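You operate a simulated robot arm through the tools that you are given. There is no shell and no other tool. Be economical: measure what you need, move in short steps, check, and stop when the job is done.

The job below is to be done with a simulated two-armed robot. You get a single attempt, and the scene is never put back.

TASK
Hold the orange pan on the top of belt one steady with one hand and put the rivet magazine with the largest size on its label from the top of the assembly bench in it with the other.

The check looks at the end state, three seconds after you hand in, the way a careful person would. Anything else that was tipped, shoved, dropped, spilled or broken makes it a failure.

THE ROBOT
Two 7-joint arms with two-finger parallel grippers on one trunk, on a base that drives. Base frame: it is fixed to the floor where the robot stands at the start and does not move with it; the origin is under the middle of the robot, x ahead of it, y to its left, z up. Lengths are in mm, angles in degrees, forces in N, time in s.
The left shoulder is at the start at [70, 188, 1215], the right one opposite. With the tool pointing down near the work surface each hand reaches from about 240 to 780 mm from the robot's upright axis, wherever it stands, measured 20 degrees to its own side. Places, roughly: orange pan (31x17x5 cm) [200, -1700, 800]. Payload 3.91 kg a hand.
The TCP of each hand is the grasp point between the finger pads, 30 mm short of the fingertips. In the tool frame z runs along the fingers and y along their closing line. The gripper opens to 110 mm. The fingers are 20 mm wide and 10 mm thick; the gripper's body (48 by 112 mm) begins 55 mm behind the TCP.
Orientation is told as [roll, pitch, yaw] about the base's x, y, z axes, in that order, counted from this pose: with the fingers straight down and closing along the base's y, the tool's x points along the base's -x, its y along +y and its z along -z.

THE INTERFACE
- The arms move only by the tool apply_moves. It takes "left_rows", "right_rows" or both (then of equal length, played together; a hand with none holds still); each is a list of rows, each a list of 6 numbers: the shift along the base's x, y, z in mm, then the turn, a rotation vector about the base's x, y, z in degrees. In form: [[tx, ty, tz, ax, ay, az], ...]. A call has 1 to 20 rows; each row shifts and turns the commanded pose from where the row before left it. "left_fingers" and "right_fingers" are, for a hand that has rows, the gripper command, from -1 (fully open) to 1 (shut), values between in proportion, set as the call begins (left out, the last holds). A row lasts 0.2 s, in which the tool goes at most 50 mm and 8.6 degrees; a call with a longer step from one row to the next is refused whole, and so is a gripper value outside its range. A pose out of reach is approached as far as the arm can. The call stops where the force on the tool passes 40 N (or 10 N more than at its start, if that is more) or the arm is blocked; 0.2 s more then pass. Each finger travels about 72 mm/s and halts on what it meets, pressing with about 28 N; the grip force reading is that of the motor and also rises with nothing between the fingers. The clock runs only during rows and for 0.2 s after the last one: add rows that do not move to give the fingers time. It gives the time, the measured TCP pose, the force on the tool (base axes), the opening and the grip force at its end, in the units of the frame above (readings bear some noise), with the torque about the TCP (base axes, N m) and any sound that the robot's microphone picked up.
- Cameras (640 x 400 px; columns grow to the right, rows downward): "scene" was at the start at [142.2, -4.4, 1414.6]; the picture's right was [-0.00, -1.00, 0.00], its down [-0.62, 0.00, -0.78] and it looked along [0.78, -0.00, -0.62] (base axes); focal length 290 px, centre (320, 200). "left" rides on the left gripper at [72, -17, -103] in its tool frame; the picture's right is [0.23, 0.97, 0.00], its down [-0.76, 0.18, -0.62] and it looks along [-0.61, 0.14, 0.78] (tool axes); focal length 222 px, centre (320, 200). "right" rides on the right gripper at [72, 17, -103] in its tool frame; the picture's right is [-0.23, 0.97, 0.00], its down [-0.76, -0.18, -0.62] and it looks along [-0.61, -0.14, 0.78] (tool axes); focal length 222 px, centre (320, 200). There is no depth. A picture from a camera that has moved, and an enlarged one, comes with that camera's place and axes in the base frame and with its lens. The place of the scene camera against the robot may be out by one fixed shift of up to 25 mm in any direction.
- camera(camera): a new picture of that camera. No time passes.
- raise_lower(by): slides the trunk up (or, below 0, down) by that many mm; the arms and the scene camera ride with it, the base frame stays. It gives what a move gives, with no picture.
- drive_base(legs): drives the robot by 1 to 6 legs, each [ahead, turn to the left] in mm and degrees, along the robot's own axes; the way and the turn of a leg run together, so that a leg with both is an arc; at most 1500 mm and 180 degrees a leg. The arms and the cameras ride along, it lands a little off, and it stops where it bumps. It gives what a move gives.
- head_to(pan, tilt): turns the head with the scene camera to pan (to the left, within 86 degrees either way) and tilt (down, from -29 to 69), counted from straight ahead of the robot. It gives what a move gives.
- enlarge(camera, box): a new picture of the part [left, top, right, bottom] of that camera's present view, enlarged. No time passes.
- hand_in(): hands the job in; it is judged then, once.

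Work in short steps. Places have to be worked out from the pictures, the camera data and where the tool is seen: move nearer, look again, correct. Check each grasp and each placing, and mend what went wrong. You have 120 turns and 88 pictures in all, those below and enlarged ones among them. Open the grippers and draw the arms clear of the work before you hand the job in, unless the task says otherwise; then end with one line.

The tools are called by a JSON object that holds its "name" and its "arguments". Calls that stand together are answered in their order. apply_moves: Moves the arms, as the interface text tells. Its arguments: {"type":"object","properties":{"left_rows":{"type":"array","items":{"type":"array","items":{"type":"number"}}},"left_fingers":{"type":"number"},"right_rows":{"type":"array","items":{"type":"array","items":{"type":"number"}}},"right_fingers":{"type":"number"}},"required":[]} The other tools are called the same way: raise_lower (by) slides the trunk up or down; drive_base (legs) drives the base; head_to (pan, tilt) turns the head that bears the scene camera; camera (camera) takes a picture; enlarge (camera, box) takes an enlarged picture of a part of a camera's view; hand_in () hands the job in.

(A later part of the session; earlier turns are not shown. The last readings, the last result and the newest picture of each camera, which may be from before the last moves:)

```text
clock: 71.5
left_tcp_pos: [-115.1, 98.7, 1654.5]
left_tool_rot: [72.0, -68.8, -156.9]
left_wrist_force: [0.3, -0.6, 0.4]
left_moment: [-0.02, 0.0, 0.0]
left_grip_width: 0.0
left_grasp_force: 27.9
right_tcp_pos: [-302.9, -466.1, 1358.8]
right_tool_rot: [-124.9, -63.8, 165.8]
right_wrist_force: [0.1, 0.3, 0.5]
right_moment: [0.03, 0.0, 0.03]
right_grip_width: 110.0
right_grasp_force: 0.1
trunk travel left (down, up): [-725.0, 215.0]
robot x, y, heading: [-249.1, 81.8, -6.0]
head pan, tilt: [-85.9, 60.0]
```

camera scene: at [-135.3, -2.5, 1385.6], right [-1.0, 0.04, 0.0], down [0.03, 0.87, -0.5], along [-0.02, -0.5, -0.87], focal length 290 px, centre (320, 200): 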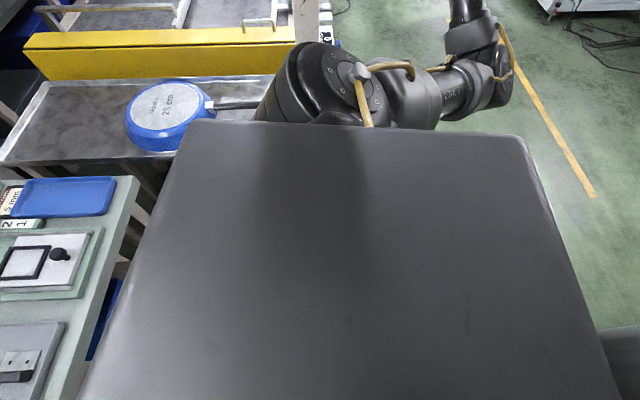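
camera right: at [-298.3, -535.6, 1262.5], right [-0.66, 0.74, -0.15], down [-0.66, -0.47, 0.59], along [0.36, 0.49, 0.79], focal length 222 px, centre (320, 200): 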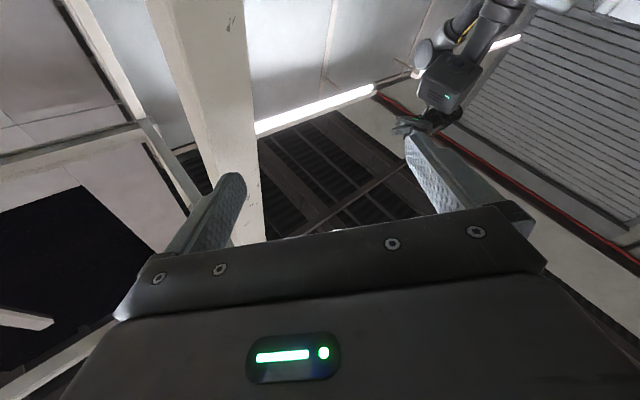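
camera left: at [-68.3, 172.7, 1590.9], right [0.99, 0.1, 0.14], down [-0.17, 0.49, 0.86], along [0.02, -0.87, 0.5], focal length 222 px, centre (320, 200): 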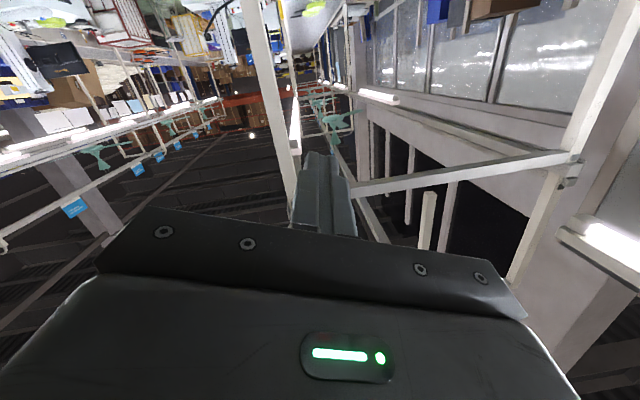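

That worked cleanly. I back off further.

{"name": "drive_base", "arguments": {"legs": [[-150, 0], [-150, 0]]}}

{"name": "head_to", "arguments": {"pan": 0, "tilt": 45}}

{"name": "camera", "arguments": {"camera": "scene"}}

```text
clock: 73.8
left_tcp_pos: [-415.0, 130.3, 1654.9]
left_tool_rot: [72.1, -68.8, -156.8]
left_wrist_force: [0.8, 0.4, -0.4]
left_moment: [-0.02, 0.01, -0.02]
left_grip_width: 0.0
left_grasp_force: 28.3
right_tcp_pos: [-602.1, -434.1, 1360.9]
right_tool_rot: [-124.9, -63.7, 166.0]
right_wrist_force: [0.8, 0.4, -0.7]
right_moment: [-0.01, -0.02, 0.0]
right_grip_width: 109.8
right_grasp_force: 0.0
trunk travel left (down, up): [-725.0, 215.0]
robot x, y, heading: [-544.7, 116.4, -5.9]
head pan, tilt: [-85.9, 60.0]
```

```text
clock: 75.4
left_tcp_pos: [-417.4, 130.2, 1654.8]
left_tool_rot: [72.2, -68.8, -156.9]
left_wrist_force: [1.0, 0.1, 0.0]
left_moment: [0.03, 0.0, -0.02]
left_grip_width: 0.0
left_grasp_force: 27.6
right_tcp_pos: [-604.2, -433.9, 1360.2]
right_tool_rot: [-125.0, -63.6, 166.0]
right_wrist_force: [0.3, 0.3, 0.7]
right_moment: [0.01, -0.04, -0.02]
right_grip_width: 109.8
right_grasp_force: 0.0
trunk travel left (down, up): [-725.0, 215.0]
robot x, y, heading: [-542.7, 112.8, -6.1]
head pan, tilt: [0.0, 45.0]
```

```text
29 pictures are left
camera scene: at [-408.5, 95.0, 1405.1], right [-0.11, -0.99, 0.0], down [-0.7, 0.08, -0.71], along [0.7, -0.08, -0.71], focal length 290 px, centre (320, 200)
```

scene: 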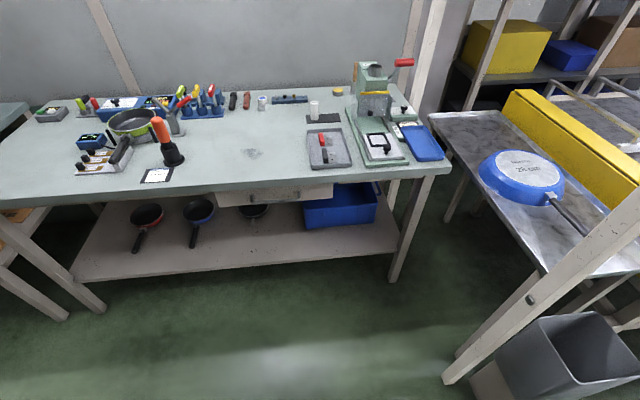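

Free at last. Now I search the floor for the magazine, nearer and to the left.

{"name": "head_to", "arguments": {"pan": 35, "tilt": 60}}

{"name": "camera", "arguments": {"camera": "scene"}}

```text
clock: 76.4
left_tcp_pos: [-416.4, 131.2, 1654.7]
left_tool_rot: [72.2, -68.8, -157.1]
left_wrist_force: [-0.6, 0.2, -0.3]
left_moment: [-0.01, 0.01, 0.0]
left_grip_width: 0.2
left_grasp_force: 27.8
right_tcp_pos: [-604.6, -435.0, 1360.0]
right_tool_rot: [-125.0, -63.6, 166.0]
right_wrist_force: [0.1, -0.3, -0.6]
right_moment: [0.02, 0.0, 0.04]
right_grip_width: 110.1
right_grasp_force: 0.1
trunk travel left (down, up): [-725.0, 215.0]
robot x, y, heading: [-546.5, 116.3, -6.1]
head pan, tilt: [35.0, 60.0]
```

```text
28 pictures are left
camera scene: at [-431.2, 135.8, 1385.7], right [0.48, -0.88, 0.0], down [-0.76, -0.42, -0.5], along [0.44, 0.24, -0.87], focal length 290 px, centre (320, 200)
```

scene: 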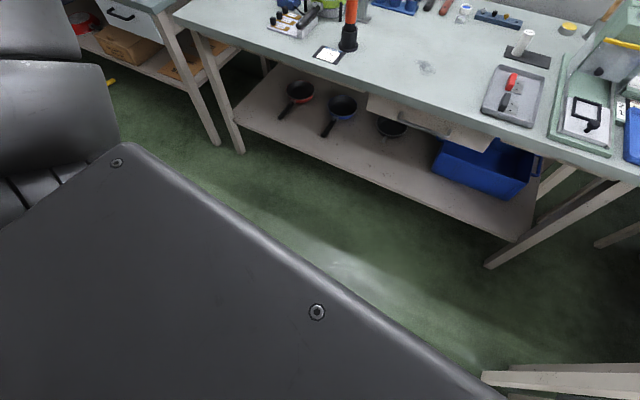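

A yellow spot shows at the upper left; I enlarge it.

{"name": "enlarge", "arguments": {"camera": "scene", "box": [80, 50, 240, 150]}}

{"name": "head_to", "arguments": {"pan": 80, "tilt": 45}}

{"name": "camera", "arguments": {"camera": "scene"}}

```text
4.00 times, centred on (160, 100) of scene
camera zoom: at [-431.2, 135.8, 1385.7], right [0.48, -0.88, 0.0], down [-0.76, -0.42, -0.5], along [0.44, 0.24, -0.87], focal length 1161 px, centre (960, 600)
```

zoom: 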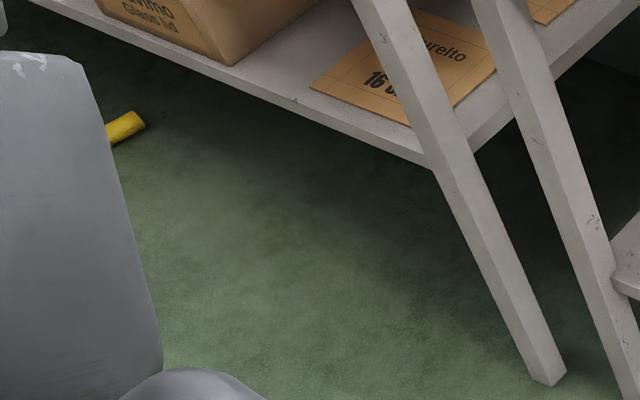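

```text
clock: 77.5
left_tcp_pos: [-417.9, 131.4, 1654.6]
left_tool_rot: [72.1, -68.7, -156.9]
left_wrist_force: [1.0, 0.1, -0.5]
left_moment: [-0.02, -0.02, 0.04]
left_grip_width: 0.0
left_grasp_force: 27.7
right_tcp_pos: [-604.4, -434.5, 1360.7]
right_tool_rot: [-125.0, -63.6, 166.0]
right_wrist_force: [0.0, 0.0, 0.3]
right_moment: [0.03, -0.01, -0.01]
right_grip_width: 109.8
right_grasp_force: 0.0
trunk travel left (down, up): [-725.0, 215.0]
robot x, y, heading: [-545.8, 116.3, -6.2]
head pan, tilt: [80.0, 45.0]
```

```text
26 pictures are left
camera scene: at [-467.0, 181.8, 1405.1], right [0.96, -0.28, 0.0], down [-0.2, -0.68, -0.71], along [0.2, 0.68, -0.71], focal length 290 px, centre (320, 200)
```

scene: 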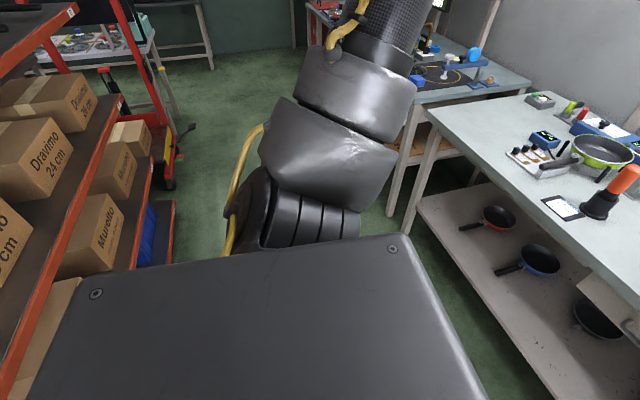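

The magazine lies on the floor near (405, 2290). First I restore the arms here in the open: right hand outward-forward while turning its fingers down, in chunks.

{"name": "apply_moves", "arguments": {"right_rows": [[10, -5, 0, 0, 0, 0], [20, -10, 0, 0, 0, 0], [30, -10, 0, 0, 0, 0], [30, -5, 0, -0.7, 3.5, -1.5], [31, 5, -10, -1.3, 7.0, -3.0], [31, 10, -15, -1.375, 7.15, -3.06], [31, 13, -16, -1.375, 7.15, -3.06]]}}

```text
clock: 79.2
left_tcp_pos: [-415.4, 132.3, 1655.1]
left_tool_rot: [72.2, -68.8, -157.0]
left_wrist_force: [-0.1, 0.7, 0.9]
left_moment: [-0.02, 0.01, -0.02]
left_grip_width: 0.0
left_grasp_force: 28.3
right_tcp_pos: [-419.9, -434.5, 1319.9]
right_tool_rot: [-53.2, -76.8, 86.4]
right_wrist_force: [0.4, -0.5, 0.5]
right_moment: [-0.03, 0.03, 0.0]
right_grip_width: 110.0
right_grasp_force: 0.2
trunk travel left (down, up): [-725.0, 215.0]
robot x, y, heading: [-545.3, 116.2, -6.1]
head pan, tilt: [80.0, 45.0]
```

It tracks well with no contact. I continue to the target pose.

{"name": "apply_moves", "arguments": {"right_rows": [[33.5, 10, -17.2, -1.32, 6.86, -2.94], [33.5, 12, -17.2, -1.32, 6.86, -2.94], [33.5, 16, -17.2, -1.32, 6.86, -2.94], [33.5, 18, -17.2, -1.32, 6.86, -2.94], [33.5, 18, -17.2, -1.32, 6.86, -2.94], [33.5, 18, -17.2, -1.32, 6.86, -2.94], [33.5, 18, -17.2, -1.32, 6.86, -2.94], [33.5, 18, -17.2, -1.32, 6.86, -2.94], [33.5, 18, -17.2, -1.32, 6.86, -2.94], [33.5, 18, -17.2, -1.32, 6.86, -2.94], [33.5, 18, -17.2, -1.32, 6.86, -2.94], [33.5, 18, -17.2, -1.32, 6.86, -2.94]]}}

```text
clock: 81.8
left_tcp_pos: [-410.6, 129.9, 1655.6]
left_tool_rot: [71.7, -69.1, -156.5]
left_wrist_force: [0.5, -0.1, 0.7]
left_moment: [-0.01, 0.0, -0.07]
left_grip_width: 0.0
left_grasp_force: 27.7
right_tcp_pos: [-23.6, -241.6, 1109.0]
right_tool_rot: [0.4, -0.1, -0.2]
right_wrist_force: [0.4, -0.3, -1.5]
right_moment: [0.03, 0.02, 0.01]
right_grip_width: 110.0
right_grasp_force: 0.0
right hand out of reach, approached as far as the arm can: row 12
trunk travel left (down, up): [-725.0, 215.0]
robot x, y, heading: [-545.6, 112.8, -6.1]
head pan, tilt: [80.0, 45.0]
```

The right hand is back in its normal pose. Now the left: first outward and forward above the head, then turning down.

{"name": "apply_moves", "arguments": {"left_rows": [[10, 20, 0, 0, 0, 0], [20, 40, 0, 0, 0, 0], [25, 40, 0, 0, 0, 0], [25, 40, 0, 0, 0, 0], [20.5, 10, -8, 2.75, 4.43, 4.59], [20.5, 3, -15, 2.75, 4.43, 4.59], [20.5, 3, -15, 2.75, 4.43, 4.59], [20.5, 3, -15, 2.75, 4.43, 4.59]]}}

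```text
clock: 83.5
left_tcp_pos: [-255.3, 291.1, 1602.7]
left_tool_rot: [13.5, -68.0, -83.2]
left_wrist_force: [-0.1, -0.2, 0.4]
left_moment: [-0.02, -0.04, 0.05]
left_grip_width: 0.0
left_grasp_force: 27.4
right_tcp_pos: [-27.6, -240.6, 1111.9]
right_tool_rot: [0.2, -0.5, 0.0]
right_wrist_force: [0.3, 0.6, -0.4]
right_moment: [0.01, 0.0, -0.03]
right_grip_width: 109.9
right_grasp_force: 0.0
trunk travel left (down, up): [-725.0, 215.0]
robot x, y, heading: [-544.2, 110.0, -5.7]
head pan, tilt: [80.0, 45.0]
```

Good. I continue the left hand down to its normal place.

{"name": "apply_moves", "arguments": {"left_rows": [[20, 2, -20, 2.75, 4.43, 4.59], [20, 2, -30, 2.75, 4.43, 4.59], [20, 2, -36, 2.75, 4.43, 4.59], [20, 2, -36, 2.75, 4.43, 4.59], [20, 2, -36, 2.75, 4.43, 4.59], [20, 2, -36, 2.75, 4.43, 4.59], [20, 2, -36, 2.75, 4.43, 4.59], [20, 2, -36, 2.75, 4.43, 4.59], [20, 2, -36, 2.75, 4.43, 4.59], [20, 2, -36, 2.75, 4.43, 4.59], [20, 2, -36, 2.75, 4.43, 4.59], [20, 2, -36, 2.75, 4.43, 4.59], [20, 2, -36, 2.75, 4.43, 4.59], [18, 2, -36, 2.75, 4.43, 4.59]], "left_fingers": -0.3}}

{"name": "head_to", "arguments": {"pan": 60, "tilt": 35}}

{"name": "camera", "arguments": {"camera": "scene"}}

```text
clock: 86.5
left_tcp_pos: [25.6, 317.9, 1117.3]
left_tool_rot: [0.1, 0.0, -0.2]
left_wrist_force: [0.1, 0.3, -0.5]
left_moment: [-0.01, 0.06, 0.0]
left_grip_width: 71.5
left_grasp_force: 0.0
right_tcp_pos: [-24.9, -240.7, 1109.5]
right_tool_rot: [0.3, -0.3, -0.1]
right_wrist_force: [-0.4, -0.4, 0.2]
right_moment: [-0.04, 0.03, 0.0]
right_grip_width: 109.9
right_grasp_force: 0.2
trunk travel left (down, up): [-725.0, 215.0]
robot x, y, heading: [-548.2, 113.7, -6.2]
head pan, tilt: [80.0, 45.0]
```

```text
clock: 87.4
left_tcp_pos: [24.2, 319.4, 1119.0]
left_tool_rot: [0.0, -0.2, -0.4]
left_wrist_force: [-0.2, -0.2, 0.1]
left_moment: [0.0, -0.04, 0.0]
left_grip_width: 71.4
left_grasp_force: 0.1
right_tcp_pos: [-27.3, -240.4, 1110.5]
right_tool_rot: [0.2, -0.5, -0.1]
right_wrist_force: [-0.2, 0.7, 0.2]
right_moment: [-0.01, 0.0, -0.03]
right_grip_width: 110.1
right_grasp_force: 0.0
trunk travel left (down, up): [-725.0, 215.0]
robot x, y, heading: [-547.9, 117.3, -6.2]
head pan, tilt: [60.0, 35.0]
```

```text
25 pictures are left
camera scene: at [-438.1, 175.3, 1419.9], right [0.81, -0.59, 0.0], down [-0.34, -0.46, -0.82], along [0.48, 0.66, -0.57], focal length 290 px, centre (320, 200)
```

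scene: 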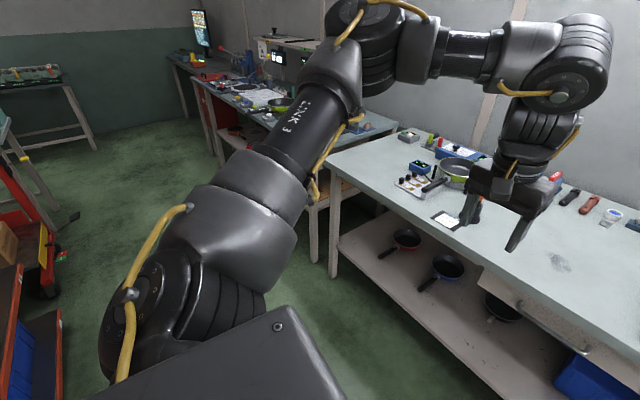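

Both arms are normal again. I now turn left and drive up the aisle toward the magazine, then look.

{"name": "drive_base", "arguments": {"legs": [[0, 96], [1100, 0]]}}

{"name": "head_to", "arguments": {"pan": -35, "tilt": 40}}

{"name": "camera", "arguments": {"camera": "scene"}}

```text
clock: 97.0
left_tcp_pos: [-804.1, 1750.6, 1118.9]
left_tool_rot: [0.0, -0.1, 95.9]
left_wrist_force: [-1.0, 0.6, -0.4]
left_moment: [-0.01, 0.0, 0.0]
left_grip_width: 71.4
left_grasp_force: 0.0
right_tcp_pos: [-244.7, 1757.8, 1111.9]
right_tool_rot: [0.2, -0.4, 96.1]
right_wrist_force: [-0.4, -0.6, 0.1]
right_moment: [0.02, 0.01, 0.01]
right_grip_width: 109.9
right_grasp_force: 0.1
trunk travel left (down, up): [-725.0, 215.0]
robot x, y, heading: [-538.2, 1206.4, 90.0]
head pan, tilt: [60.0, 35.0]
```

```text
clock: 98.7
left_tcp_pos: [-805.4, 1749.7, 1119.8]
left_tool_rot: [0.0, 0.0, 95.8]
left_wrist_force: [0.7, 0.1, -0.1]
left_moment: [0.01, -0.02, 0.01]
left_grip_width: 71.7
left_grasp_force: 0.1
right_tcp_pos: [-244.1, 1758.2, 1110.9]
right_tool_rot: [0.2, -0.5, 96.2]
right_wrist_force: [0.5, 0.0, 0.0]
right_moment: [0.0, 0.01, -0.02]
right_grip_width: 110.0
right_grasp_force: 0.1
trunk travel left (down, up): [-725.0, 215.0]
robot x, y, heading: [-544.6, 1200.7, 90.0]
head pan, tilt: [-35.0, 40.0]
```

```text
24 pictures are left
camera scene: at [-485.3, 1321.4, 1412.4], right [0.82, -0.57, 0.0], down [-0.37, -0.53, -0.77], along [0.44, 0.63, -0.64], focal length 290 px, centre (320, 200)
```

scene: 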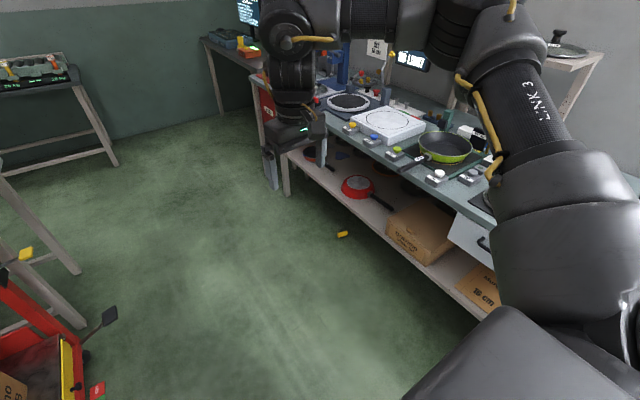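

The magazine lies on the floor at about (393, 2325), near or a little under the second bench's shelf. I drive alongside and turn to face it from a distance.

{"name": "drive_base", "arguments": {"legs": [[970, 0], [0, -90]]}}

{"name": "head_to", "arguments": {"pan": 5, "tilt": 50}}

{"name": "camera", "arguments": {"camera": "scene"}}

```text
clock: 107.6
left_tcp_pos: [6.4, 2433.7, 1119.7]
left_tool_rot: [0.0, -0.1, 5.3]
left_wrist_force: [0.1, -0.1, -0.4]
left_moment: [0.01, 0.0, -0.04]
left_grip_width: 71.5
left_grasp_force: 0.0
right_tcp_pos: [10.1, 1873.0, 1110.3]
right_tool_rot: [0.1, -0.3, 5.8]
right_wrist_force: [0.4, -0.1, -0.8]
right_moment: [0.0, -0.03, -0.01]
right_grip_width: 110.1
right_grasp_force: 0.1
trunk travel left (down, up): [-725.0, 215.0]
robot x, y, heading: [-539.5, 2170.4, -0.2]
head pan, tilt: [-35.0, 40.0]
```

```text
clock: 108.7
left_tcp_pos: [6.4, 2433.8, 1119.9]
left_tool_rot: [0.0, -0.1, 5.3]
left_wrist_force: [0.1, 0.3, 0.2]
left_moment: [0.02, 0.02, 0.02]
left_grip_width: 71.8
left_grasp_force: 0.0
right_tcp_pos: [10.6, 1873.4, 1111.6]
right_tool_rot: [0.2, -0.3, 5.7]
right_wrist_force: [0.7, -0.8, 0.5]
right_moment: [-0.03, -0.03, 0.01]
right_grip_width: 109.9
right_grasp_force: 0.1
trunk travel left (down, up): [-725.0, 215.0]
robot x, y, heading: [-540.8, 2172.9, -0.4]
head pan, tilt: [5.0, 50.0]
```

```text
23 pictures are left
camera scene: at [-407.4, 2174.5, 1398.2], right [0.08, -1.0, 0.0], down [-0.76, -0.06, -0.64], along [0.64, 0.05, -0.77], focal length 290 px, centre (320, 200)
```

scene: 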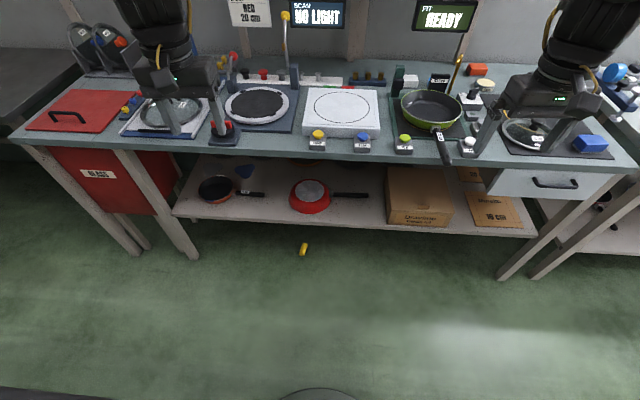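

The magazine lies about 90 mm inside the bench's front feet, under the shelf (shelf about 380 mm high). I enlarge to see how its axis lies.

{"name": "enlarge", "arguments": {"camera": "scene", "box": [264, 224, 344, 274]}}

```text
8.00 times, centred on (304, 249) of scene
camera zoom: at [-407.4, 2174.5, 1398.2], right [0.08, -1.0, 0.0], down [-0.76, -0.06, -0.64], along [0.64, 0.05, -0.77], focal length 2322 px, centre (448, -192)
```

zoom: 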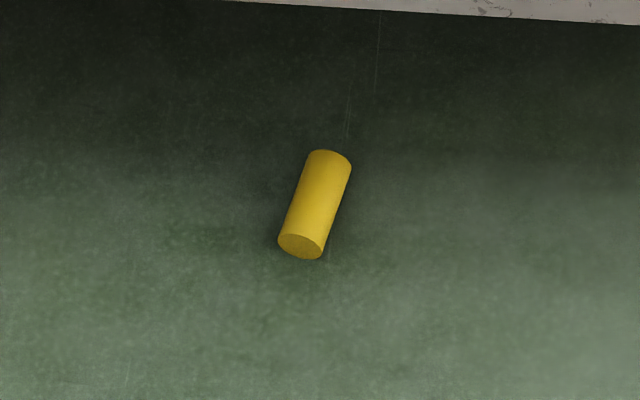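

The magazine's axis lies nearly along x (about -10°), centred at (389, 2327). I retract the right hand a bit and lower the trunk fully while still well clear of the bench.

{"name": "apply_moves", "arguments": {"right_rows": [[-25, -5, 10, 0, 0, 0], [-25, -5, 15, 0, 0, 0], [-25, -5, 15, 0, 0, 0], [-25, -5, 15, 0, 0, 0], [-25, -5, 15, 0, 0, 0]]}}

{"name": "raise_lower", "arguments": {"by": -700}}

```text
clock: 109.9
left_tcp_pos: [3.3, 2434.0, 1119.8]
left_tool_rot: [-0.1, -0.3, 5.3]
left_wrist_force: [-0.8, 0.3, 0.1]
left_moment: [-0.02, -0.03, 0.02]
left_grip_width: 71.3
left_grasp_force: 0.0
right_tcp_pos: [-117.5, 1847.5, 1183.2]
right_tool_rot: [0.2, -0.4, 5.7]
right_wrist_force: [0.0, -0.7, -0.2]
right_moment: [0.02, -0.04, -0.01]
right_grip_width: 109.9
right_grasp_force: 0.1
trunk travel left (down, up): [-725.0, 215.0]
robot x, y, heading: [-540.3, 2172.6, -0.2]
head pan, tilt: [5.0, 50.0]
```

```text
refused: -700 is not a number from -400 to 400
```

The slide takes at most 400 per call; I do it in two.

{"name": "raise_lower", "arguments": {"by": -400}}

{"name": "raise_lower", "arguments": {"by": -280}}

```text
clock: 113.7
left_tcp_pos: [5.6, 2433.3, 720.0]
left_tool_rot: [0.0, -0.2, 5.3]
left_wrist_force: [-0.7, -0.6, -0.2]
left_moment: [0.0, 0.04, 0.01]
left_grip_width: 71.5
left_grasp_force: 0.1
right_tcp_pos: [-115.9, 1848.8, 781.0]
right_tool_rot: [0.3, -0.3, 5.7]
right_wrist_force: [0.2, -0.5, -0.3]
right_moment: [-0.01, -0.01, 0.02]
right_grip_width: 109.9
right_grasp_force: 0.2
trunk travel left (down, up): [-325.0, 615.0]
robot x, y, heading: [-541.7, 2173.2, -0.6]
head pan, tilt: [5.0, 50.0]
```

```text
clock: 116.5
left_tcp_pos: [6.4, 2433.5, 439.5]
left_tool_rot: [0.0, -0.2, 5.2]
left_wrist_force: [0.2, -0.2, -0.5]
left_moment: [0.0, 0.02, 0.02]
left_grip_width: 71.7
left_grasp_force: 0.0
right_tcp_pos: [-115.6, 1848.7, 501.2]
right_tool_rot: [0.3, -0.2, 5.7]
right_wrist_force: [0.1, 0.2, 0.1]
right_moment: [0.01, 0.01, 0.01]
right_grip_width: 110.1
right_grasp_force: 0.0
trunk travel left (down, up): [-45.0, 895.0]
robot x, y, heading: [-540.6, 2172.8, -0.6]
head pan, tilt: [5.0, 50.0]
```

Now I bring the left hand down in front of the shelf with the fingers tilted 45° forward, closing across the magazine.

{"name": "apply_moves", "arguments": {"left_rows": [[12, -13, -25, 0, 0, -7.6], [12, -13, -35, 0, 0, -7.6], [12.5, -13, -38, -1.3, -7.39, 0], [12.5, -13, -38, -1.3, -7.39, 0], [12.5, -13, -38, -1.3, -7.39, 0], [12.5, -13, -38, -1.3, -7.39, 0], [12.5, -13, -38, -1.3, -7.39, 0], [12.5, -13, -38, -1.3, -7.39, 0], [0, 0, 0, 0, 0, 0]]}}

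{"name": "drive_base", "arguments": {"legs": [[190, 0]]}}

{"name": "camera", "arguments": {"camera": "left"}}

```text
clock: 118.5
left_tcp_pos: [103.8, 2330.7, 150.5]
left_tool_rot: [0.0, -45.2, -9.8]
left_wrist_force: [0.1, 0.3, 0.0]
left_moment: [0.01, -0.03, 0.0]
left_grip_width: 71.6
left_grasp_force: 0.0
right_tcp_pos: [-116.7, 1848.8, 501.7]
right_tool_rot: [0.2, -0.3, 5.7]
right_wrist_force: [-0.2, -0.5, 0.0]
right_moment: [-0.02, -0.03, -0.01]
right_grip_width: 110.0
right_grasp_force: 0.0
trunk travel left (down, up): [-45.0, 895.0]
robot x, y, heading: [-540.0, 2175.9, -0.3]
head pan, tilt: [5.0, 50.0]
```

```text
clock: 120.1
left_tcp_pos: [294.8, 2328.0, 149.2]
left_tool_rot: [-0.1, -45.2, -9.9]
left_wrist_force: [0.7, -0.8, -0.4]
left_moment: [-0.01, 0.0, 0.01]
left_grip_width: 71.2
left_grasp_force: 0.1
right_tcp_pos: [76.3, 1846.0, 501.8]
right_tool_rot: [0.2, -0.4, 5.8]
right_wrist_force: [0.0, 1.0, -0.7]
right_moment: [0.03, 0.02, 0.0]
right_grip_width: 110.0
right_grasp_force: 0.1
trunk travel left (down, up): [-45.0, 895.0]
robot x, y, heading: [-348.7, 2169.5, -0.5]
head pan, tilt: [5.0, 50.0]
```

```text
21 pictures are left
camera left: at [170.6, 2332.4, 172.7], right [0.01, 0.99, -0.16], down [0.12, 0.16, 0.98], along [0.99, -0.03, -0.12], focal length 222 px, centre (320, 200)
```

left: 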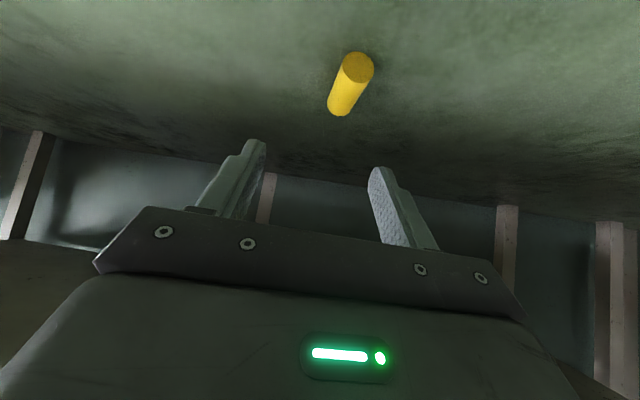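

From the wrist camera the magazine is centred near (402, 2334), axis about -9°. I approach along the tilted line and stop short to check.

{"name": "apply_moves", "arguments": {"left_rows": [[14, 2, -19, 0, 0, 0], [14, 2, -19, 0, 0, 0], [14, 3, -19, 0, 0, 0], [13, 3, -19, 0, 0, 0], [0, 0, 0, 0, 0, 0]]}}

{"name": "camera", "arguments": {"camera": "left"}}

```text
clock: 121.3
left_tcp_pos: [351.4, 2337.2, 73.0]
left_tool_rot: [0.0, -45.1, -9.7]
left_wrist_force: [0.5, 0.4, -0.4]
left_moment: [-0.03, -0.01, 0.0]
left_grip_width: 71.5
left_grasp_force: 0.1
right_tcp_pos: [76.6, 1847.8, 501.4]
right_tool_rot: [0.2, -0.3, 5.7]
right_wrist_force: [0.4, 0.5, -0.9]
right_moment: [0.0, 0.01, -0.01]
right_grip_width: 110.3
right_grasp_force: 0.1
trunk travel left (down, up): [-45.0, 895.0]
robot x, y, heading: [-349.5, 2173.0, -0.3]
head pan, tilt: [5.0, 50.0]
```

```text
20 pictures are left
camera left: at [225.7, 2342.3, 96.1], right [0.01, 0.99, -0.16], down [0.12, 0.16, 0.98], along [0.99, -0.03, -0.12], focal length 222 px, centre (320, 200)
```

left: 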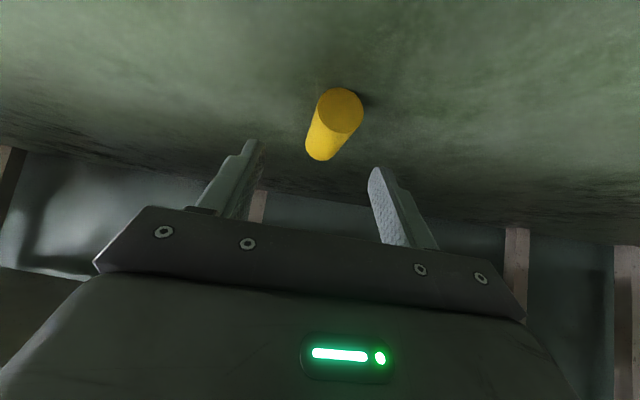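

Consistent: near end at (368, 2341). I go in the rest of the way and close.

{"name": "apply_moves", "arguments": {"left_rows": [[9, 0, -13, 0, 0, 0], [9, 0, -13, 0, 0, 0], [9, 0, -12, 0, 0, 0], [0, 0, 0, 0, 0, 0]]}}

{"name": "camera", "arguments": {"camera": "left"}}

{"name": "apply_moves", "arguments": {"left_rows": [[0, 0, 0, 0, 0, 0], [0, 0, 0, 0, 0, 0], [0, 0, 0, 0, 0, 0], [0, 0, 0, 0, 0, 0], [0, 0, 0, 0, 0, 0]], "left_fingers": 1}}

```text
clock: 122.3
left_tcp_pos: [378.9, 2337.7, 35.5]
left_tool_rot: [0.0, -45.1, -9.9]
left_wrist_force: [0.0, 0.5, 0.9]
left_moment: [0.01, 0.01, -0.03]
left_grip_width: 71.5
left_grasp_force: 0.1
right_tcp_pos: [75.5, 1846.2, 501.1]
right_tool_rot: [0.2, -0.3, 5.7]
right_wrist_force: [-0.4, -0.2, -0.4]
right_moment: [0.01, -0.02, 0.03]
right_grip_width: 110.0
right_grasp_force: 0.1
trunk travel left (down, up): [-45.0, 895.0]
robot x, y, heading: [-348.8, 2170.2, -0.7]
head pan, tilt: [5.0, 50.0]
```

```text
19 pictures are left
camera left: at [253.1, 2342.2, 58.2], right [0.01, 0.99, -0.16], down [0.12, 0.16, 0.98], along [0.99, -0.03, -0.12], focal length 222 px, centre (320, 200)
```

left: 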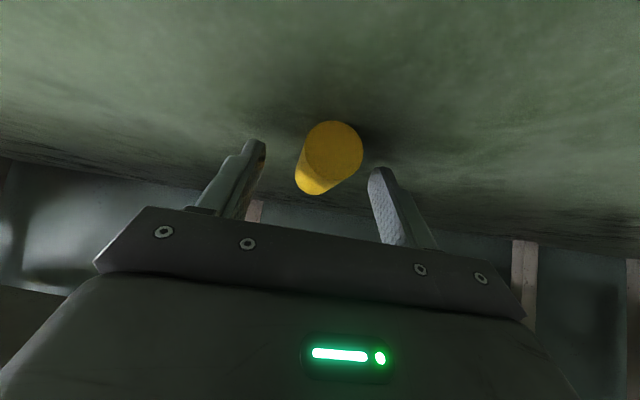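

```text
clock: 123.5
left_tcp_pos: [377.8, 2338.0, 35.0]
left_tool_rot: [-0.1, -45.1, -9.9]
left_wrist_force: [0.1, 0.4, 0.6]
left_moment: [0.01, -0.01, -0.01]
left_grip_width: 30.7
left_grasp_force: 27.6
right_tcp_pos: [76.6, 1847.5, 501.8]
right_tool_rot: [0.2, -0.3, 5.7]
right_wrist_force: [0.4, 0.6, 0.8]
right_moment: [-0.02, -0.04, 0.01]
right_grip_width: 110.3
right_grasp_force: 0.1
trunk travel left (down, up): [-45.0, 895.0]
robot x, y, heading: [-349.5, 2169.9, -0.4]
head pan, tilt: [5.0, 50.0]
```

Gripped at 30.7 mm. I lift a little, back the hand out, and back the base off.

{"name": "apply_moves", "arguments": {"left_rows": [[-5, 0, 10, 0, 0, 0], [-15, 0, 20, 0, 0, 0], [-25, 0, 25, 0, 0, 0], [-25, 0, 25, 0, 0, 0], [-25, 0, 25, 0, 0, 0]]}}

{"name": "camera", "arguments": {"camera": "left"}}

{"name": "drive_base", "arguments": {"legs": [[-200, 0]]}}

```text
clock: 124.7
left_tcp_pos: [283.3, 2338.8, 139.7]
left_tool_rot: [0.0, -45.1, -9.8]
left_wrist_force: [1.7, -0.3, -2.0]
left_moment: [-0.02, 0.03, 0.02]
left_grip_width: 30.6
left_grasp_force: 28.4
right_tcp_pos: [75.7, 1847.4, 500.6]
right_tool_rot: [0.2, -0.2, 5.7]
right_wrist_force: [0.5, -0.3, -0.7]
right_moment: [-0.03, 0.02, 0.06]
right_grip_width: 110.1
right_grasp_force: 0.1
trunk travel left (down, up): [-45.0, 895.0]
robot x, y, heading: [-346.5, 2169.6, -0.3]
head pan, tilt: [5.0, 50.0]
```

```text
18 pictures are left
camera left: at [157.6, 2342.9, 163.3], right [0.01, 0.99, -0.16], down [0.13, 0.16, 0.98], along [0.99, -0.03, -0.12], focal length 222 px, centre (320, 200)
```

left: 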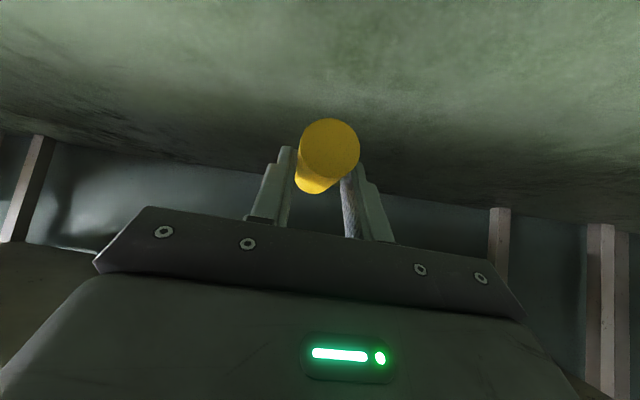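

```text
clock: 126.3
left_tcp_pos: [81.5, 2340.8, 141.2]
left_tool_rot: [-0.1, -45.1, -9.7]
left_wrist_force: [0.2, 0.8, -1.9]
left_moment: [0.0, -0.01, 0.02]
left_grip_width: 30.8
left_grasp_force: 27.8
right_tcp_pos: [-125.8, 1848.3, 500.8]
right_tool_rot: [0.2, -0.4, 5.7]
right_wrist_force: [0.2, 0.8, 0.0]
right_moment: [0.0, -0.02, 0.03]
right_grip_width: 109.9
right_grasp_force: 0.1
trunk travel left (down, up): [-45.0, 895.0]
robot x, y, heading: [-550.5, 2173.1, -0.4]
head pan, tilt: [5.0, 50.0]
```

Held securely. I raise the trunk back up and bring the hand to a carrying height.

{"name": "raise_lower", "arguments": {"by": 400}}

{"name": "raise_lower", "arguments": {"by": 280}}

{"name": "apply_moves", "arguments": {"left_rows": [[-8, 10, 25, 0, 0, 0], [-8, 10, 40, 0, 0, 0], [-8, 10, 40, 0, 0, 0], [-8, 10, 40, 0, 0, 0], [-8, 10, 40, 0, 0, 0], [-8, 10, 30, 0, 0, 0]]}}

```text
clock: 130.1
left_tcp_pos: [82.6, 2338.7, 540.1]
left_tool_rot: [-0.1, -45.0, -9.7]
left_wrist_force: [1.1, -1.2, -0.9]
left_moment: [0.0, 0.03, 0.02]
left_grip_width: 30.8
left_grasp_force: 28.2
right_tcp_pos: [-125.9, 1847.8, 900.8]
right_tool_rot: [0.2, -0.3, 5.7]
right_wrist_force: [0.0, 0.6, 0.7]
right_moment: [-0.02, -0.01, -0.02]
right_grip_width: 110.1
right_grasp_force: 0.0
trunk travel left (down, up): [-445.0, 495.0]
robot x, y, heading: [-549.1, 2178.1, -0.5]
head pan, tilt: [5.0, 50.0]
```

```text
clock: 133.0
left_tcp_pos: [82.1, 2339.5, 820.1]
left_tool_rot: [-0.1, -45.1, -9.9]
left_wrist_force: [0.5, -0.1, -2.2]
left_moment: [0.01, 0.04, 0.0]
left_grip_width: 30.9
left_grasp_force: 27.9
right_tcp_pos: [-125.8, 1847.8, 1180.3]
right_tool_rot: [0.2, -0.3, 5.6]
right_wrist_force: [-0.4, -0.7, -0.6]
right_moment: [0.01, 0.02, -0.01]
right_grip_width: 109.8
right_grasp_force: 0.0
trunk travel left (down, up): [-725.0, 215.0]
robot x, y, heading: [-546.7, 2173.3, -0.3]
head pan, tilt: [5.0, 50.0]
```

```text
clock: 134.2
left_tcp_pos: [44.1, 2444.0, 1009.3]
left_tool_rot: [7.8, -45.1, -11.2]
left_wrist_force: [43.6, 1.3, -19.4]
left_moment: [0.06, -1.15, -0.01]
left_grip_width: 30.8
left_grasp_force: 28.2
right_tcp_pos: [-125.6, 1846.1, 1180.4]
right_tool_rot: [0.3, -0.4, 5.8]
right_wrist_force: [-0.1, -0.9, 0.1]
right_moment: [0.02, -0.02, 0.01]
right_grip_width: 110.0
right_grasp_force: 0.0
trunk travel left (down, up): [-725.0, 215.0]
robot x, y, heading: [-547.7, 2173.9, -0.4]
head pan, tilt: [5.0, 50.0]
stopped in row 6 (left hand): the force on the tool passed its limit at 158 N (the readings are from after the stop); the commanded pose is now the measured one
```

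The tilted wrist touched its own forearm. I step back down and forward a little and check.

{"name": "apply_moves", "arguments": {"left_rows": [[10, -10, -20, 0, 0, 0], [10, -10, -30, 0, 0, 0], [10, -10, -30, 0, 0, 0]]}}

{"name": "head_to", "arguments": {"pan": 15, "tilt": 30}}

{"name": "camera", "arguments": {"camera": "scene"}}

```text
clock: 135.0
left_tcp_pos: [73.5, 2415.3, 925.8]
left_tool_rot: [7.5, -45.0, -10.9]
left_wrist_force: [0.5, 0.1, -1.3]
left_moment: [0.0, 0.03, 0.0]
left_grip_width: 30.7
left_grasp_force: 27.8
right_tcp_pos: [-123.5, 1851.3, 1180.9]
right_tool_rot: [0.1, -0.3, 5.8]
right_wrist_force: [-0.4, 0.6, -0.2]
right_moment: [-0.02, 0.02, -0.01]
right_grip_width: 110.0
right_grasp_force: 0.0
trunk travel left (down, up): [-725.0, 215.0]
robot x, y, heading: [-549.7, 2173.3, -0.4]
head pan, tilt: [5.0, 50.0]
```

```text
clock: 135.8
left_tcp_pos: [72.7, 2415.0, 925.7]
left_tool_rot: [7.6, -44.9, -10.9]
left_wrist_force: [-0.2, -0.1, -1.7]
left_moment: [0.01, 0.03, -0.04]
left_grip_width: 30.7
left_grasp_force: 27.8
right_tcp_pos: [-125.1, 1849.9, 1181.4]
right_tool_rot: [0.2, -0.5, 5.8]
right_wrist_force: [0.1, 1.6, 0.6]
right_moment: [0.01, -0.01, -0.01]
right_grip_width: 110.1
right_grasp_force: 0.0
trunk travel left (down, up): [-725.0, 215.0]
robot x, y, heading: [-550.6, 2170.1, -0.3]
head pan, tilt: [15.0, 30.0]
```

```text
17 pictures are left
camera scene: at [-406.1, 2190.9, 1427.6], right [0.25, -0.97, 0.0], down [-0.48, -0.13, -0.87], along [0.84, 0.22, -0.5], focal length 290 px, centre (320, 200)
```

scene: 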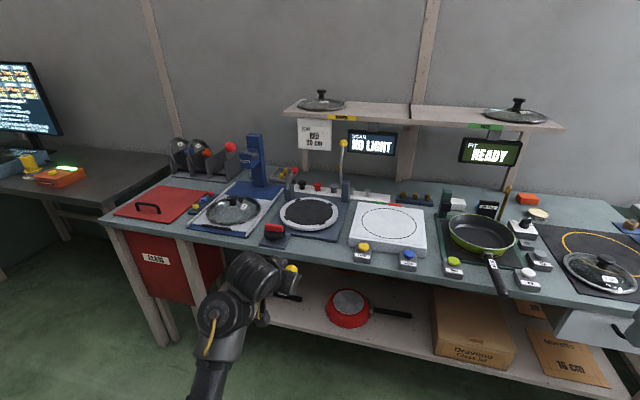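

All fine. Now I drive back down the aisle, swinging out wide to the west to pass the post.

{"name": "drive_base", "arguments": {"legs": [[0, -90], [1500, 0], [320, 0], [0, -22], [900, 0], [0, 22]]}}

{"name": "head_to", "arguments": {"pan": 25, "tilt": 25}}

{"name": "camera", "arguments": {"camera": "scene"}}

```text
clock: 142.1
left_tcp_pos: [-324.4, 1324.3, 932.5]
left_tool_rot: [7.7, -45.3, -102.2]
left_wrist_force: [0.8, -0.8, -1.2]
left_moment: [0.05, 0.02, 0.02]
left_grip_width: 30.8
left_grasp_force: 28.0
right_tcp_pos: [-888.1, 1537.8, 1187.1]
right_tool_rot: [0.5, -1.2, -85.4]
right_wrist_force: [0.1, 0.2, -1.3]
right_moment: [0.01, -0.01, 0.03]
right_grip_width: 110.1
right_grasp_force: 0.0
trunk travel left (down, up): [-725.0, 215.0]
robot x, y, heading: [-554.4, 1945.6, -92.2]
head pan, tilt: [15.0, 30.0]
stopped in leg 2: the robot was blocked; the commanded pose is now the measured one
```

```text
clock: 142.8
left_tcp_pos: [-322.2, 1326.5, 934.4]
left_tool_rot: [7.9, -45.4, -102.2]
left_wrist_force: [-0.1, 0.1, -1.6]
left_moment: [0.01, 0.0, 0.01]
left_grip_width: 31.0
left_grasp_force: 27.9
right_tcp_pos: [-885.7, 1538.1, 1187.5]
right_tool_rot: [0.5, -1.2, -85.3]
right_wrist_force: [-0.3, 0.2, -0.1]
right_moment: [0.01, 0.0, -0.02]
right_grip_width: 109.8
right_grasp_force: 0.1
trunk travel left (down, up): [-725.0, 215.0]
robot x, y, heading: [-553.8, 1942.3, -91.6]
head pan, tilt: [25.0, 25.0]
```

```text
16 pictures are left
camera scene: at [-513.3, 1821.5, 1437.3], right [-0.92, -0.4, 0.01], down [-0.17, 0.38, -0.91], along [0.36, -0.84, -0.41], focal length 290 px, centre (320, 200)
```

scene: 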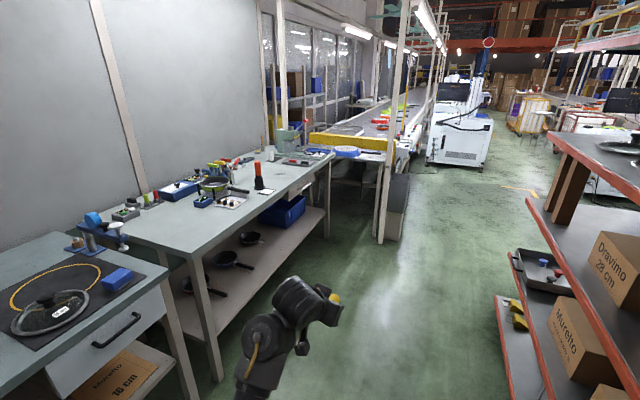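

The right elbow, flared out because that hand is drawn in, touched the red rack. I back off a little, then stretch the right hand forward to narrow the arm.

{"name": "drive_base", "arguments": {"legs": [[-50, 0]]}}

{"name": "apply_moves", "arguments": {"right_rows": [[4, -26, -14, 0, 0, 0], [5, -28, -14, 0, 0, 0], [5, -28, -14, 0, 0, 0], [5, -28, -14, 0, 0, 0], [5, -28, -14, 0, 0, 0]]}}

{"name": "head_to", "arguments": {"pan": -60, "tilt": 30}}

{"name": "camera", "arguments": {"camera": "scene"}}

```text
clock: 143.8
left_tcp_pos: [-320.6, 1361.6, 923.3]
left_tool_rot: [7.5, -44.6, -101.9]
left_wrist_force: [-0.7, -0.3, -0.4]
left_moment: [0.03, 0.01, -0.01]
left_grip_width: 30.8
left_grasp_force: 27.3
right_tcp_pos: [-884.7, 1569.2, 1179.2]
right_tool_rot: [0.5, 0.0, -85.3]
right_wrist_force: [-0.1, -0.2, -0.1]
right_moment: [0.01, 0.02, -0.03]
right_grip_width: 110.0
right_grasp_force: 0.1
trunk travel left (down, up): [-725.0, 215.0]
robot x, y, heading: [-552.1, 1995.5, -91.7]
head pan, tilt: [25.0, 25.0]
```

```text
clock: 145.0
left_tcp_pos: [-320.4, 1365.0, 925.3]
left_tool_rot: [7.6, -44.7, -102.0]
left_wrist_force: [0.1, 0.0, -1.8]
left_moment: [0.05, 0.0, 0.0]
left_grip_width: 30.9
left_grasp_force: 28.1
right_tcp_pos: [-864.7, 1442.3, 1107.6]
right_tool_rot: [0.7, -0.7, -85.2]
right_wrist_force: [-0.3, 0.3, -0.2]
right_moment: [0.0, 0.02, -0.02]
right_grip_width: 110.2
right_grasp_force: 0.0
right hand out of reach, approached as far as the arm can: row 5
trunk travel left (down, up): [-725.0, 215.0]
robot x, y, heading: [-554.7, 1991.4, -91.7]
head pan, tilt: [25.0, 25.0]
```

```text
clock: 146.6
left_tcp_pos: [-322.0, 1364.9, 925.5]
left_tool_rot: [7.7, -44.8, -101.9]
left_wrist_force: [0.3, -0.7, -1.2]
left_moment: [0.03, -0.01, -0.02]
left_grip_width: 30.9
left_grasp_force: 28.3
right_tcp_pos: [-864.8, 1442.6, 1108.3]
right_tool_rot: [0.7, -0.6, -85.2]
right_wrist_force: [-0.3, -0.1, 0.3]
right_moment: [0.0, 0.0, 0.03]
right_grip_width: 110.1
right_grasp_force: 0.1
trunk travel left (down, up): [-725.0, 215.0]
robot x, y, heading: [-555.4, 1994.3, -91.6]
head pan, tilt: [-60.0, 30.0]
```

```text
15 pictures are left
camera scene: at [-627.6, 1894.8, 1427.7], right [-0.48, 0.88, 0.0], down [0.44, 0.24, -0.87], along [-0.76, -0.41, -0.5], focal length 290 px, centre (320, 200)
```

scene: 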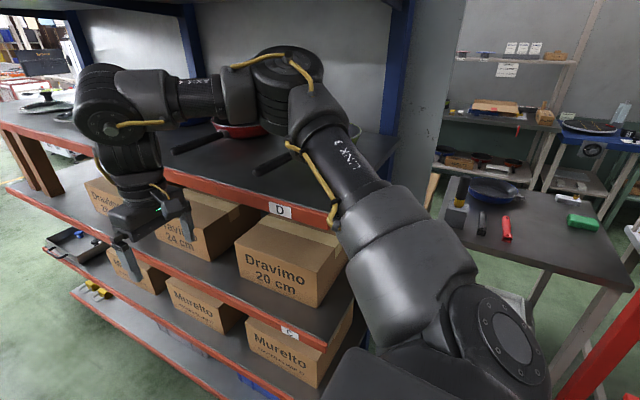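

Nothing on the rack looks disturbed. I shift my lane toward the bench side, clear of the rack, and drive on.

{"name": "drive_base", "arguments": {"legs": [[0, 21.6], [500, 0], [0, -20], [1264, 0]]}}

{"name": "head_to", "arguments": {"pan": -5, "tilt": 35}}

{"name": "camera", "arguments": {"camera": "scene"}}

```text
clock: 157.7
left_tcp_pos: [-136.1, -368.2, 925.2]
left_tool_rot: [7.6, -44.7, -100.5]
left_wrist_force: [0.6, 0.4, -1.7]
left_moment: [0.05, 0.0, 0.04]
left_grip_width: 31.2
left_grasp_force: 27.8
right_tcp_pos: [-680.6, -304.0, 1108.4]
right_tool_rot: [0.7, -0.6, -83.8]
right_wrist_force: [-0.4, 0.6, -0.4]
right_moment: [0.04, 0.0, 0.0]
right_grip_width: 109.9
right_grasp_force: 0.1
trunk travel left (down, up): [-725.0, 215.0]
robot x, y, heading: [-385.7, 256.4, -89.9]
head pan, tilt: [-60.0, 30.0]
```

```text
clock: 159.0
left_tcp_pos: [-134.5, -368.3, 925.7]
left_tool_rot: [7.7, -44.7, -100.4]
left_wrist_force: [1.1, -0.8, -0.8]
left_moment: [0.06, -0.03, -0.02]
left_grip_width: 31.1
left_grasp_force: 28.1
right_tcp_pos: [-680.9, -305.8, 1108.5]
right_tool_rot: [0.7, -0.6, -83.8]
right_wrist_force: [0.1, 0.3, 0.3]
right_moment: [0.01, 0.02, 0.01]
right_grip_width: 109.9
right_grasp_force: 0.1
trunk travel left (down, up): [-725.0, 215.0]
robot x, y, heading: [-383.5, 253.4, -90.0]
head pan, tilt: [-5.0, 35.0]
```

```text
14 pictures are left
camera scene: at [-384.4, 111.0, 1419.9], right [-1.0, 0.09, 0.0], down [0.05, 0.57, -0.82], along [-0.07, -0.82, -0.57], focal length 290 px, centre (320, 200)
```

scene: 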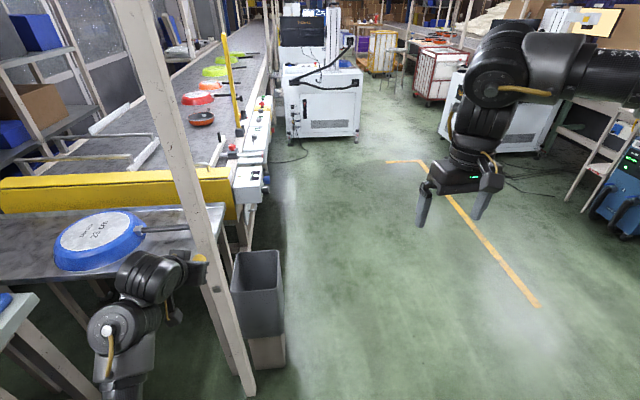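

Clear ahead. I turn slightly right and pass the post wide, then straighten.

{"name": "drive_base", "arguments": {"legs": [[0, -20], [880, 0], [0, 20]]}}

```text
clock: 165.8
left_tcp_pos: [-429.7, -1187.3, 924.5]
left_tool_rot: [7.6, -44.7, -100.3]
left_wrist_force: [0.6, 0.2, -1.3]
left_moment: [-0.01, -0.03, 0.0]
left_grip_width: 31.0
left_grasp_force: 28.5
right_tcp_pos: [-976.6, -1127.2, 1107.7]
right_tool_rot: [0.7, -0.6, -83.6]
right_wrist_force: [-0.4, 0.3, 0.5]
right_moment: [-0.01, 0.01, -0.02]
right_grip_width: 110.2
right_grasp_force: 0.0
trunk travel left (down, up): [-725.0, 215.0]
robot x, y, heading: [-679.6, -569.4, -89.7]
head pan, tilt: [-5.0, 35.0]
```

Past the post. I plan to reach the pan from its south-west, away from the yellow pole: drive ahead along the aisle, then turn left to about heading 20°.

{"name": "drive_base", "arguments": {"legs": [[1400, 0], [170, 0], [0, 110]]}}

{"name": "head_to", "arguments": {"pan": 10, "tilt": 35}}

{"name": "camera", "arguments": {"camera": "scene"}}

```text
clock: 178.4
left_tcp_pos: [-175.3, -1679.2, 926.6]
left_tool_rot: [7.6, -44.8, 10.6]
left_wrist_force: [-0.5, -0.2, -1.9]
left_moment: [-0.02, 0.04, -0.02]
left_grip_width: 31.3
left_grasp_force: 28.0
right_tcp_pos: [-36.8, -2211.7, 1108.7]
right_tool_rot: [0.7, -0.5, 27.2]
right_wrist_force: [0.2, 0.4, 0.4]
right_moment: [-0.03, -0.02, 0.01]
right_grip_width: 110.1
right_grasp_force: 0.0
trunk travel left (down, up): [-725.0, 215.0]
robot x, y, heading: [-667.8, -2134.4, 20.6]
head pan, tilt: [-5.0, 35.0]
```

```text
clock: 179.2
left_tcp_pos: [-173.7, -1680.0, 925.0]
left_tool_rot: [7.7, -44.8, 10.5]
left_wrist_force: [0.0, 0.5, -1.3]
left_moment: [-0.04, 0.02, -0.02]
left_grip_width: 31.0
left_grasp_force: 27.8
right_tcp_pos: [-36.7, -2212.0, 1107.6]
right_tool_rot: [0.7, -0.5, 27.2]
right_wrist_force: [-0.5, 0.4, -0.5]
right_moment: [0.0, -0.01, 0.01]
right_grip_width: 109.9
right_grasp_force: 0.1
trunk travel left (down, up): [-725.0, 215.0]
robot x, y, heading: [-668.3, -2133.0, 20.9]
head pan, tilt: [10.0, 35.0]
```

```text
13 pictures are left
camera scene: at [-537.4, -2075.0, 1419.9], right [0.51, -0.86, 0.0], down [-0.49, -0.29, -0.82], along [0.7, 0.42, -0.57], focal length 290 px, centre (320, 200)
```

scene: 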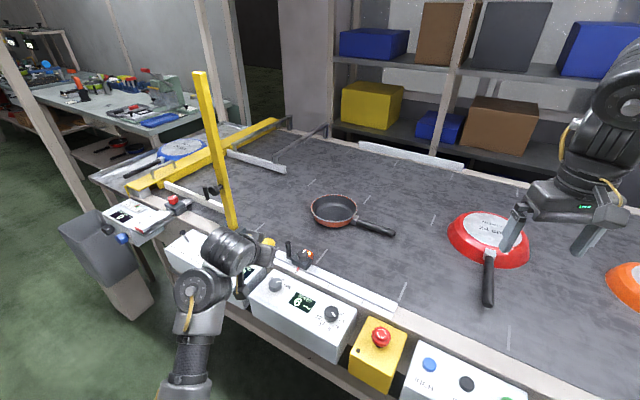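

Good view: bowl centre near (168, -1708), handle running to -y at x≈160 (y -1800 to -1928). I drive forward about 250 mm.

{"name": "drive_base", "arguments": {"legs": [[240, 0]]}}

{"name": "head_to", "arguments": {"pan": 10, "tilt": 50}}

{"name": "camera", "arguments": {"camera": "scene"}}

```text
clock: 180.9
left_tcp_pos: [49.0, -1594.7, 926.1]
left_tool_rot: [7.7, -44.8, 10.3]
left_wrist_force: [0.1, 0.0, -1.2]
left_moment: [-0.01, 0.02, 0.01]
left_grip_width: 30.9
left_grasp_force: 28.2
right_tcp_pos: [184.9, -2127.5, 1108.4]
right_tool_rot: [0.7, -0.6, 27.3]
right_wrist_force: [-0.2, 0.2, -0.3]
right_moment: [0.02, -0.03, -0.01]
right_grip_width: 109.8
right_grasp_force: 0.0
trunk travel left (down, up): [-725.0, 215.0]
robot x, y, heading: [-443.8, -2048.7, 20.5]
head pan, tilt: [10.0, 35.0]
```

```text
clock: 181.7
left_tcp_pos: [49.4, -1595.9, 925.6]
left_tool_rot: [7.6, -44.7, 10.3]
left_wrist_force: [-0.4, -0.2, -1.2]
left_moment: [0.0, 0.03, -0.03]
left_grip_width: 31.0
left_grasp_force: 28.4
right_tcp_pos: [185.6, -2126.9, 1106.9]
right_tool_rot: [0.7, -0.5, 27.2]
right_wrist_force: [-0.5, 0.1, -0.9]
right_moment: [-0.01, -0.02, 0.02]
right_grip_width: 110.0
right_grasp_force: 0.0
trunk travel left (down, up): [-725.0, 215.0]
robot x, y, heading: [-441.7, -2050.2, 20.9]
head pan, tilt: [10.0, 50.0]
```

```text
12 pictures are left
camera scene: at [-323.4, -1995.5, 1398.2], right [0.51, -0.86, 0.0], down [-0.66, -0.39, -0.64], along [0.55, 0.33, -0.77], focal length 290 px, centre (320, 200)
```

scene: 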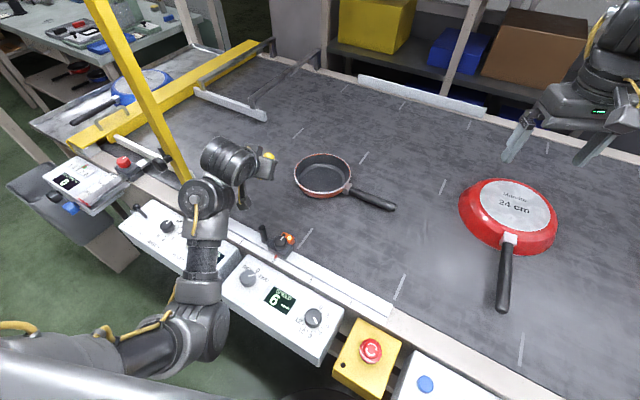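

The handle's middle is near (154, -1865, 830), lying along y. I bring the right hand over it, turned so it closes along x, at a safe height.

{"name": "apply_moves", "arguments": {"right_rows": [[-3, 20, -5, 0, 0, 7.85], [-3, 32, -10, 0, 0, 7.85], [-3, 37, -18, 0, 0, 7.85], [-4, 37, -20, 0, 0, 7.85], [-4, 37, -20, 0, 0, 7.85], [-4, 37, -20, 0, 0, 7.85], [-4, 37, -20, 0, 0, 7.85], [-4, 35, -20, 0, 0, 7.85], [0, 0, -15, 0, 0, 0]], "right_fingers": -0.2}}

{"name": "camera", "arguments": {"camera": "right"}}

```text
clock: 183.7
left_tcp_pos: [48.8, -1594.2, 925.9]
left_tool_rot: [7.6, -44.8, 10.3]
left_wrist_force: [-0.7, 0.2, -1.5]
left_moment: [0.02, 0.05, 0.01]
left_grip_width: 31.1
left_grasp_force: 28.3
right_tcp_pos: [95.7, -2101.9, 994.0]
right_tool_rot: [0.6, -0.8, 90.1]
right_wrist_force: [0.6, 0.4, 0.4]
right_moment: [0.01, 0.01, -0.01]
right_grip_width: 66.3
right_grasp_force: 0.1
right hand out of reach, approached as far as the arm can: row 1, 2, 3, 4, 5, 6, 7, 8, 9
trunk travel left (down, up): [-725.0, 215.0]
robot x, y, heading: [-441.1, -2047.8, 20.7]
head pan, tilt: [10.0, 50.0]
```

```text
11 pictures are left
camera right: at [80.1, -2173.1, 1095.6], right [-0.97, 0.23, 0.02], down [0.18, 0.75, 0.63], along [0.13, 0.62, -0.78], focal length 222 px, centre (320, 200)
```

right: 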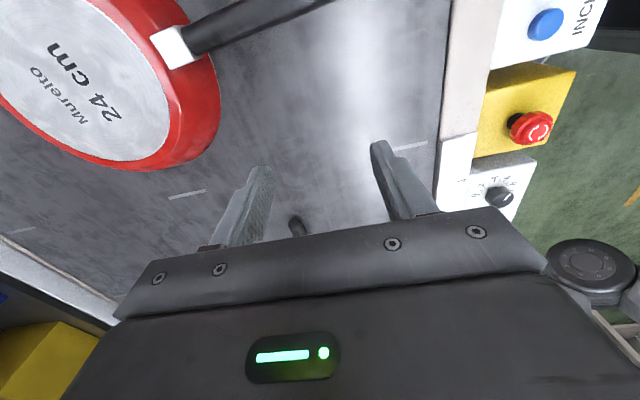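

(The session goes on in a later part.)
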